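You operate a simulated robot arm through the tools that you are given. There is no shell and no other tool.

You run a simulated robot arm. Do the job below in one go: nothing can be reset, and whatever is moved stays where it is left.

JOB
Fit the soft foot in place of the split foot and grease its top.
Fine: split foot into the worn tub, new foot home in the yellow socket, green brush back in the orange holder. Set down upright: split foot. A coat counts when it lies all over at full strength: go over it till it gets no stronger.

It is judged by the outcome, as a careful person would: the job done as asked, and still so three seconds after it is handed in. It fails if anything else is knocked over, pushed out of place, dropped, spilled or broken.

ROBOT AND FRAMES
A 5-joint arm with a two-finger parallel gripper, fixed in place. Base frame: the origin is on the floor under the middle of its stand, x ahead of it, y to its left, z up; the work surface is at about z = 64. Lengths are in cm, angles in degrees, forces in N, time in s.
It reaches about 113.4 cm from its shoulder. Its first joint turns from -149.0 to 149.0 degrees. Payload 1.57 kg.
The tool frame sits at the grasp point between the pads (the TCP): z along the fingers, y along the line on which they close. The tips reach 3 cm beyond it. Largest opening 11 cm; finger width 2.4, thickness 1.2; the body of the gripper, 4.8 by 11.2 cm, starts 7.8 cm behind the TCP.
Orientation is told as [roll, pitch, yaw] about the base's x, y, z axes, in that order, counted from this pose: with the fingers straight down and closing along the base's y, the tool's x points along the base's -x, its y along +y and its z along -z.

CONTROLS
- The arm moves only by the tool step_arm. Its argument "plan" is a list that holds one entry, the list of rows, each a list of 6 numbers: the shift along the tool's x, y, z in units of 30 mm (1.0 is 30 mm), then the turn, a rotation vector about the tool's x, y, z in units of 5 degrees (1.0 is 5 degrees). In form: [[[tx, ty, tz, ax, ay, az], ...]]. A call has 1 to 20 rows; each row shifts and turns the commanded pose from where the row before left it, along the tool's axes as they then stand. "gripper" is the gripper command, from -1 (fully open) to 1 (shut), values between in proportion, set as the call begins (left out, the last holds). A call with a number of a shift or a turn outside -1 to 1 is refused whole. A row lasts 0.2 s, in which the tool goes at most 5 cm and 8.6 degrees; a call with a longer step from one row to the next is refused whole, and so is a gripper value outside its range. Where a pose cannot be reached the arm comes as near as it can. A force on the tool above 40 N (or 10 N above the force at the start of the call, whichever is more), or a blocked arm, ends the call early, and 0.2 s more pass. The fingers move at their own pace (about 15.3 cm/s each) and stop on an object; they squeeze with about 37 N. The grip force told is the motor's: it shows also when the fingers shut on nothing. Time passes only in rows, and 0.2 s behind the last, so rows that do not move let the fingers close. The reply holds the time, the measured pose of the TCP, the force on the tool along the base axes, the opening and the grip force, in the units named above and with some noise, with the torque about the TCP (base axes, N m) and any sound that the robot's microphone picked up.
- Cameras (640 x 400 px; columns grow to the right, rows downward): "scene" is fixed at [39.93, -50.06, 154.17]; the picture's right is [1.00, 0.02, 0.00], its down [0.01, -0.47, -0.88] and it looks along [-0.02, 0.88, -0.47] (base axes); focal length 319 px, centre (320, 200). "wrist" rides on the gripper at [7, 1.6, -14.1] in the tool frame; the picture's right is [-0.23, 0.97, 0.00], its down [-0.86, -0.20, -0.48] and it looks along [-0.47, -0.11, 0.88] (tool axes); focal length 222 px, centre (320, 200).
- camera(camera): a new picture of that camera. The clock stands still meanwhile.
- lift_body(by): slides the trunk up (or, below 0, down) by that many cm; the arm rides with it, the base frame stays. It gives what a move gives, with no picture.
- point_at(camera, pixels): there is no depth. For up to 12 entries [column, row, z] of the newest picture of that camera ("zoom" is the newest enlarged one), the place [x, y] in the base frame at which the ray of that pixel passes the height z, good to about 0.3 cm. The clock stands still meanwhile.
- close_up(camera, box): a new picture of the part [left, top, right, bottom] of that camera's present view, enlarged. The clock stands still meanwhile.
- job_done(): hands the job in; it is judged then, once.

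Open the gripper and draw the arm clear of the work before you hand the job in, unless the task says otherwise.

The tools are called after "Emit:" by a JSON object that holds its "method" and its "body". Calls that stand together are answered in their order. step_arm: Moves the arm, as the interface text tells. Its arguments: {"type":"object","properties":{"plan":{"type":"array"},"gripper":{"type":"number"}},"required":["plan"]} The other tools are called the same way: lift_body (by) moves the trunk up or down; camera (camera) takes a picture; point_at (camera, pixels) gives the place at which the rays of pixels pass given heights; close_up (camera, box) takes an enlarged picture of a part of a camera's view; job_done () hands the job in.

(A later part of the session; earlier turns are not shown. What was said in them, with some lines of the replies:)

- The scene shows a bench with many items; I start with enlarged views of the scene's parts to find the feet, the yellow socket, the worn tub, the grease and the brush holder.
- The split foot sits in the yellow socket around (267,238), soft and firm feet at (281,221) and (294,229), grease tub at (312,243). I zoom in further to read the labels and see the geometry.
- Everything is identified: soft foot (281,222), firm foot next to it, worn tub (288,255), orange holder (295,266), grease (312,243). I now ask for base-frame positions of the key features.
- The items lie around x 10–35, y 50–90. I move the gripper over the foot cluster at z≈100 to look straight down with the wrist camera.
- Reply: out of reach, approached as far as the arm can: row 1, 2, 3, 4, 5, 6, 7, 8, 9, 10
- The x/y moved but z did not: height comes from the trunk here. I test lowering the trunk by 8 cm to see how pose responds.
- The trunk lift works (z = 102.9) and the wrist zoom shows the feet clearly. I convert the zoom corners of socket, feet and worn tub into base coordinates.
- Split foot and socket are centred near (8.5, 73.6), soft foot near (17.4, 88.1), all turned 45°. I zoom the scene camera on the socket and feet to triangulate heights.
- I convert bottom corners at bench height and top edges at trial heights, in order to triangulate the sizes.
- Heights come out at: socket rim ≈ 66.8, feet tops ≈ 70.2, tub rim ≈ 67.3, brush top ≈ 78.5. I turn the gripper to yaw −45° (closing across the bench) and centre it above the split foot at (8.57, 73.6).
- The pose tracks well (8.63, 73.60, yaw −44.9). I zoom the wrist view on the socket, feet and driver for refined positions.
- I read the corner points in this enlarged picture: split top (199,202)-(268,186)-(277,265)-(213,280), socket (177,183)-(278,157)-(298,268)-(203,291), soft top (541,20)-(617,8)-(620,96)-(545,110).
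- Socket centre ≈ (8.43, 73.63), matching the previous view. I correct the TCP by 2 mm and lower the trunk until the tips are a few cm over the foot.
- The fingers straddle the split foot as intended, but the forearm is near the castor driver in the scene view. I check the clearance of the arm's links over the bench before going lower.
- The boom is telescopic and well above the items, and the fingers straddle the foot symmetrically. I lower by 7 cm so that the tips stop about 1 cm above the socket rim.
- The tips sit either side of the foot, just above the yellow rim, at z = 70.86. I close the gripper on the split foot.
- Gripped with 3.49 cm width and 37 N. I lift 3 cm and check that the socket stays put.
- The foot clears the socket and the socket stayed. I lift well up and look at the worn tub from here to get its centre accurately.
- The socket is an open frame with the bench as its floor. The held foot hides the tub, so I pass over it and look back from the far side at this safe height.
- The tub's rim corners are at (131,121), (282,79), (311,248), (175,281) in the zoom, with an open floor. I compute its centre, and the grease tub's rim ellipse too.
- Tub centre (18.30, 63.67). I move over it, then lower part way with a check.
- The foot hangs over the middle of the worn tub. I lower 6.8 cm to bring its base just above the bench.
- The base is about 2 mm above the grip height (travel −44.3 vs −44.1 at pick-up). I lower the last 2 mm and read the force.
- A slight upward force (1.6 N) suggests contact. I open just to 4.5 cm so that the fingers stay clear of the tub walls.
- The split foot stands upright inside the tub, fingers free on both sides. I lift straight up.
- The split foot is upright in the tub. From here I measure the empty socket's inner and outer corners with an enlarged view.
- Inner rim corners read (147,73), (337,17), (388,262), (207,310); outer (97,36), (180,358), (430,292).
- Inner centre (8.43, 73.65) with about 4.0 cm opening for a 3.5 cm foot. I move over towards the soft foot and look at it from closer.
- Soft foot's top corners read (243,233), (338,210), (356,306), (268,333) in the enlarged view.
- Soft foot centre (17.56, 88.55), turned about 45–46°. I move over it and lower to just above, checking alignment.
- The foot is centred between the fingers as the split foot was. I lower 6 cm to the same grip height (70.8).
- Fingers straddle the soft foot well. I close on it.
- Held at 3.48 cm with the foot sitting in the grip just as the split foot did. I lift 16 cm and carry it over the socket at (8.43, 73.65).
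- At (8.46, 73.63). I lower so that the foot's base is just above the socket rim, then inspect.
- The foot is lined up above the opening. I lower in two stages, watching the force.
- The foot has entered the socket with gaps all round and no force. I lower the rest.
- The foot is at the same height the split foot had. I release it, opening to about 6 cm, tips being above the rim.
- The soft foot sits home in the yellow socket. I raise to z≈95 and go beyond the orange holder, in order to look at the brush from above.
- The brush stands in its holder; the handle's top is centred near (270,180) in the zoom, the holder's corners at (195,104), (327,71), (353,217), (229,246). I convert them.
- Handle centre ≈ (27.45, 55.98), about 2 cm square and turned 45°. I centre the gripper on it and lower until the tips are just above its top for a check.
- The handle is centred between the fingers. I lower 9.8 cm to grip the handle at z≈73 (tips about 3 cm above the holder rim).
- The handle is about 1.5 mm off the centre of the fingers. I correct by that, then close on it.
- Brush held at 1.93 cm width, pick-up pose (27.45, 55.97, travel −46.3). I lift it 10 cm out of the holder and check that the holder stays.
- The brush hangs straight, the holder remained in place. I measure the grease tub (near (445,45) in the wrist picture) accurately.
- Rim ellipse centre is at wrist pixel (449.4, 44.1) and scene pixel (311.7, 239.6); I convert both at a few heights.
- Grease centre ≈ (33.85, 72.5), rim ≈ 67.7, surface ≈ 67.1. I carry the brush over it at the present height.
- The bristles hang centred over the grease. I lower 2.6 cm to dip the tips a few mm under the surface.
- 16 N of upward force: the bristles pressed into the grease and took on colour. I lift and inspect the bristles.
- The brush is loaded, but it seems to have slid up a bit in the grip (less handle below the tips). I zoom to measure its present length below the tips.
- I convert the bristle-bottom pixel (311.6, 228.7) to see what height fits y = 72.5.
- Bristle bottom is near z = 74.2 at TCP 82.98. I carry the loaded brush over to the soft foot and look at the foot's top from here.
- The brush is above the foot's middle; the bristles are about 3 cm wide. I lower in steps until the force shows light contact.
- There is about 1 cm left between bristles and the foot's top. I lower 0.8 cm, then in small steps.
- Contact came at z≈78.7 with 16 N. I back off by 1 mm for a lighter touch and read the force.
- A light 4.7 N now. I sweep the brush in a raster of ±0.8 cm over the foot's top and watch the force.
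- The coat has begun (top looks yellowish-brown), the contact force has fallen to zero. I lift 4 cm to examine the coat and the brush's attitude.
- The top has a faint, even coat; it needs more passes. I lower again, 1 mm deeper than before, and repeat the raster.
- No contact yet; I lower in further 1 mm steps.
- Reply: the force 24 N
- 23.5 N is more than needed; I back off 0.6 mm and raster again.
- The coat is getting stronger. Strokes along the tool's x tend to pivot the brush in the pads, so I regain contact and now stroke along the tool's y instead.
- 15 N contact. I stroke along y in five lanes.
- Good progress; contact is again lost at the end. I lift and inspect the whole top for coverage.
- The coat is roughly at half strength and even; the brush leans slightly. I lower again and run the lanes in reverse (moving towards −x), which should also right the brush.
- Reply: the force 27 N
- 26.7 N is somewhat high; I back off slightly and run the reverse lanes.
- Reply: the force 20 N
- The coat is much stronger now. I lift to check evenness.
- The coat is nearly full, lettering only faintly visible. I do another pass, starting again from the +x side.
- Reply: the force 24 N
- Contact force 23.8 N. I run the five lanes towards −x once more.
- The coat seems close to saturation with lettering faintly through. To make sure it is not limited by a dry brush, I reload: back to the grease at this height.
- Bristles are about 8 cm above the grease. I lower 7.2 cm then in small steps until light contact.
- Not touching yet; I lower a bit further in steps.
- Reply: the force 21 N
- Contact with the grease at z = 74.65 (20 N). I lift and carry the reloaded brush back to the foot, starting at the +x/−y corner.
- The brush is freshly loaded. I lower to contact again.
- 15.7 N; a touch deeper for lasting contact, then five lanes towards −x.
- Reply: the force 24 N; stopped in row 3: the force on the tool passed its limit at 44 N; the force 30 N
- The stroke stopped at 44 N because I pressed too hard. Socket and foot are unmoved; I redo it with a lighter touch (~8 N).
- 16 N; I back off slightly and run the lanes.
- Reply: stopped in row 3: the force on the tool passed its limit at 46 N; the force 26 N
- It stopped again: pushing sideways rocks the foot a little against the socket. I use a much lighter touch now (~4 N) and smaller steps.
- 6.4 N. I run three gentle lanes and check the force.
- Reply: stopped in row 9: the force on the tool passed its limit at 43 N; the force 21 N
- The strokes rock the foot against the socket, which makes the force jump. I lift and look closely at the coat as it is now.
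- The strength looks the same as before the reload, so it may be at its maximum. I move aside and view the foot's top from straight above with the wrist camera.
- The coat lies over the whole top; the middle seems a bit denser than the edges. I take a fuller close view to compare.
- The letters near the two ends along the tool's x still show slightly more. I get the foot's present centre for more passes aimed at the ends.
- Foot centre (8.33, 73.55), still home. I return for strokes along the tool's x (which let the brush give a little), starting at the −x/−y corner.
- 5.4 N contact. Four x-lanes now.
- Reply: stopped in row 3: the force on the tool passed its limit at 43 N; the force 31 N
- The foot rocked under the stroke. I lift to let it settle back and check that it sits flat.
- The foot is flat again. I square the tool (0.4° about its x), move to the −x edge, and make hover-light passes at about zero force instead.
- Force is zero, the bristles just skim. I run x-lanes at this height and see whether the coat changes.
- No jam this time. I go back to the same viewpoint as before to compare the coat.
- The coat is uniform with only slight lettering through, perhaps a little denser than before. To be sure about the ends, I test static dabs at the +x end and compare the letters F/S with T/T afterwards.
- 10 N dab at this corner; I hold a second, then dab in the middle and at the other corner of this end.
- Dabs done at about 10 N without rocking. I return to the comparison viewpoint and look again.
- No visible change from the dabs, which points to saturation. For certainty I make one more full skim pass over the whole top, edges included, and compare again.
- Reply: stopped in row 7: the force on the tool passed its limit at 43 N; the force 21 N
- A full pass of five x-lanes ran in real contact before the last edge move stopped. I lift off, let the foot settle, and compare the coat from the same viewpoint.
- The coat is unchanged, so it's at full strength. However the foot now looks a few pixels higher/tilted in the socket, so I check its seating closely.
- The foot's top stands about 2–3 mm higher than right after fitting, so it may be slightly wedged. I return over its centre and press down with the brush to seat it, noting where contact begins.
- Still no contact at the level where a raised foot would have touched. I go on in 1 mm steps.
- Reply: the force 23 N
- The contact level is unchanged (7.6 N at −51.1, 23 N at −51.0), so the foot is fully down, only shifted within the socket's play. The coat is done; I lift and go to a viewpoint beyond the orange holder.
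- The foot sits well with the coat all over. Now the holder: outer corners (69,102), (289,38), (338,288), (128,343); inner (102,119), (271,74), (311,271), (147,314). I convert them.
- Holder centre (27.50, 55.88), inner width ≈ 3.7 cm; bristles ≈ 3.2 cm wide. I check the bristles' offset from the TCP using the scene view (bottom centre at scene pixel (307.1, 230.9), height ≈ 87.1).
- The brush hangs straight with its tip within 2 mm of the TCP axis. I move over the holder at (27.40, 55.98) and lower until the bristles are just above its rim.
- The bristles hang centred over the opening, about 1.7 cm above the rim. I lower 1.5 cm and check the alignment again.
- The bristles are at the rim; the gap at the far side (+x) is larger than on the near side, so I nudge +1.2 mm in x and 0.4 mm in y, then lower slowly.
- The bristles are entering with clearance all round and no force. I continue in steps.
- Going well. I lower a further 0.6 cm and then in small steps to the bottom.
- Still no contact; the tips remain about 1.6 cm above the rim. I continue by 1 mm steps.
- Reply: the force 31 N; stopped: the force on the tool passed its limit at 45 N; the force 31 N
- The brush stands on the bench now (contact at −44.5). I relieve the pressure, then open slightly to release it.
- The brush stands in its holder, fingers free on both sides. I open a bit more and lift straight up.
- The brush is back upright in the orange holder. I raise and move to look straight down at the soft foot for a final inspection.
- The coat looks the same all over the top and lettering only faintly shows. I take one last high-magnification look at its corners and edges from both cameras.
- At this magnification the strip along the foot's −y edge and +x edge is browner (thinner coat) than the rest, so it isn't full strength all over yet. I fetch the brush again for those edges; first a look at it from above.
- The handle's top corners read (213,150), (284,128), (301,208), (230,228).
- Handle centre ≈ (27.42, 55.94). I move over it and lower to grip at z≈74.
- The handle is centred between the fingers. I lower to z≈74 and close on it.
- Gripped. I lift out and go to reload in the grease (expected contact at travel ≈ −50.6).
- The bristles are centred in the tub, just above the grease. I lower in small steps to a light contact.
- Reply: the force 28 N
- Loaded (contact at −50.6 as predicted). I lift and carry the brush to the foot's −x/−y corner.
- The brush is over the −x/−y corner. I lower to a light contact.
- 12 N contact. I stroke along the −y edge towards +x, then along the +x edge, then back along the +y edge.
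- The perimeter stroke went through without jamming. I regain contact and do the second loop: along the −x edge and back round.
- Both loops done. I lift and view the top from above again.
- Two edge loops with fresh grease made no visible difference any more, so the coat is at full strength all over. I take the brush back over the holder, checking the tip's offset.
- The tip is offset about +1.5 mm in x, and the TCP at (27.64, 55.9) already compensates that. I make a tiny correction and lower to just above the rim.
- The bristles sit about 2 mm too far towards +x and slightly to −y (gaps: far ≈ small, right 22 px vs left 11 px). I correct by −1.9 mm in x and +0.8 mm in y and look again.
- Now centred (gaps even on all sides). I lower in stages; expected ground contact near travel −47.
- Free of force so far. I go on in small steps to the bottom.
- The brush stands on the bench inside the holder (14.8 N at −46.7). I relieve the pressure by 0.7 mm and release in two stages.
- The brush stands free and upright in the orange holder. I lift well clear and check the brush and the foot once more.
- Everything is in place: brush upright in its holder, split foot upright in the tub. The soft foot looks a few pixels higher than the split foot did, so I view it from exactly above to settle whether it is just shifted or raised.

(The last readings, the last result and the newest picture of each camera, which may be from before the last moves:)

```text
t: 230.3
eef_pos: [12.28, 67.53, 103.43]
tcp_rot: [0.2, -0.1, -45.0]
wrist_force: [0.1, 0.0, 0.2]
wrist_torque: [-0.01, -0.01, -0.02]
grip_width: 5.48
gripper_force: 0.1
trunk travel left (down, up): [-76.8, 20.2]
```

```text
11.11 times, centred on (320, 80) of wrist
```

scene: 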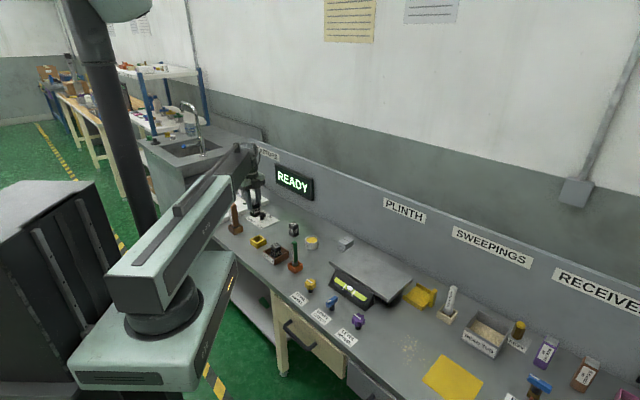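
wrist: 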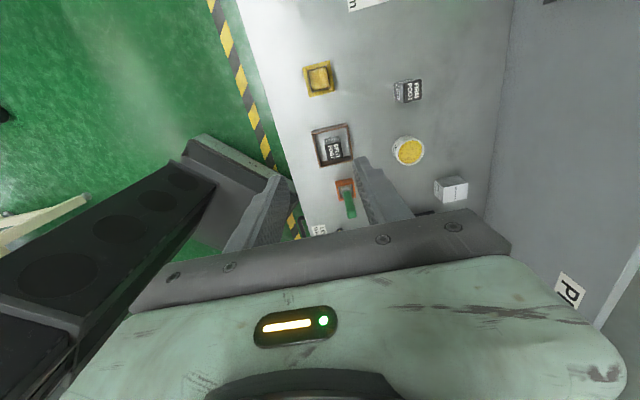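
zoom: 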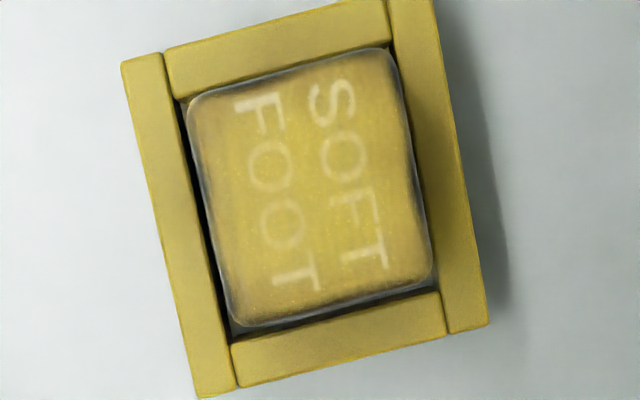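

From straight above, the foot simply rests against the +x/+y walls of the socket, flat and parallel with the play on the other two sides; the coat covers the whole top evenly. I open the gripper and withdraw to the starting pose.

Emit:
{"method": "lift_body", "body": {"by": 7.5}}

Emit:
{"method": "step_arm", "body": {"plan": [[[-0.9, 0.04, 0, 0, 0, 0], [-0.9, 0.04, 0, 0, 0, 0], [-0.9, 0.04, 0, 0, 0, 0], [-0.9, 0.04, 0, 0, 0, 0], [-0.9, 0.04, 0, 0, 0, 0], [-0.9, 0.04, 0, 0, 0, 0], [-0.9, 0.04, 0, 0, 0, 0], [-0.9, 0.04, 0, 0, 0, 0], [-0.9, 0.04, 0, 0, 0, 0], [-0.9, 0.04, 0, 0, 0, 0], [-0.9, 0.04, 0, 0, 0, 0], [0, 0, 0, 0, 0, 0]]], "gripper": -1}}

Emit:
{"method": "camera", "body": {"camera": "scene"}}

Emit:
{"method": "close_up", "body": {"camera": "scene", "box": [230, 190, 390, 300]}}

```text
t: 231.4
eef_pos: [12.4, 67.6, 110.85]
tcp_rot: [0.1, 0.1, -45.0]
wrist_force: [1.5, -0.9, 0.4]
wrist_torque: [-0.01, 0.03, 0.0]
grip_width: 5.51
gripper_force: 0.0
trunk travel left (down, up): [-84.3, 12.7]
```

```text
t: 234.0
eef_pos: [34.22, 47.64, 111.03]
tcp_rot: [0.1, 0.1, -45.0]
wrist_force: [0.5, 0.2, 0.3]
wrist_torque: [0.0, 0.01, 0.05]
grip_width: 11.01
gripper_force: 0.0
trunk travel left (down, up): [-84.3, 12.7]
```

```text
taken
```

scene: 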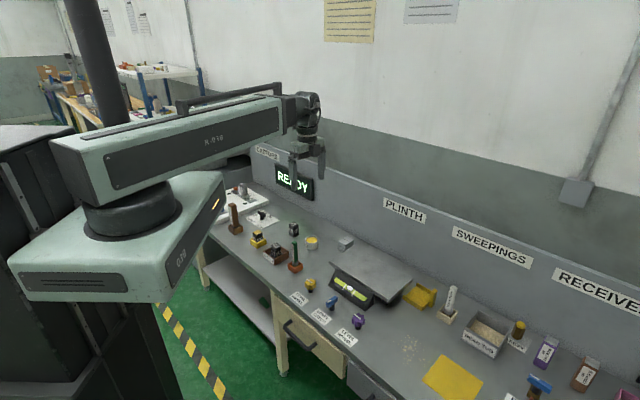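

```text
3.64 times, centred on (310, 245) of scene
```

zoom: 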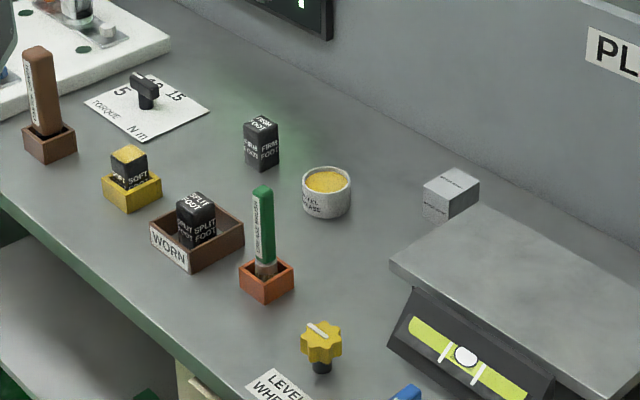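

The final view shows the split foot upright in the worn tub, the greased soft foot home in the yellow socket, the green brush in the orange holder, and everything else in place. The gripper is open and the arm is clear, so I hand the job in.

Emit:
{"method": "job_done", "body": {}}

```text
The job is handed in.
```

I fitted the soft foot in the yellow socket, greased its top, and handed the job in. I haven't been told how it was judged.

- **Split foot:** it stands upright in the worn tub.
- **Soft foot:** it sits flat and fully down in the yellow socket. It rests against two of the socket walls, because the socket is about 5 mm wider than the foot.
- **Grease coat:** it covers the whole top. I reloaded the brush twice and kept going over it. The last two loops round the edges made no visible difference, so I took it as full strength. The lettering still shows faintly through the grease.
- **Brush:** it is back upright in the orange holder.
- **Everything else:** nothing else was moved or knocked over, as far as the pictures show.

While I was brushing, the foot rocked slightly in the socket and the arm stopped itself five times at just over 40 N. I lightened the pressure each time. The socket did not shift and the foot settled back flat.
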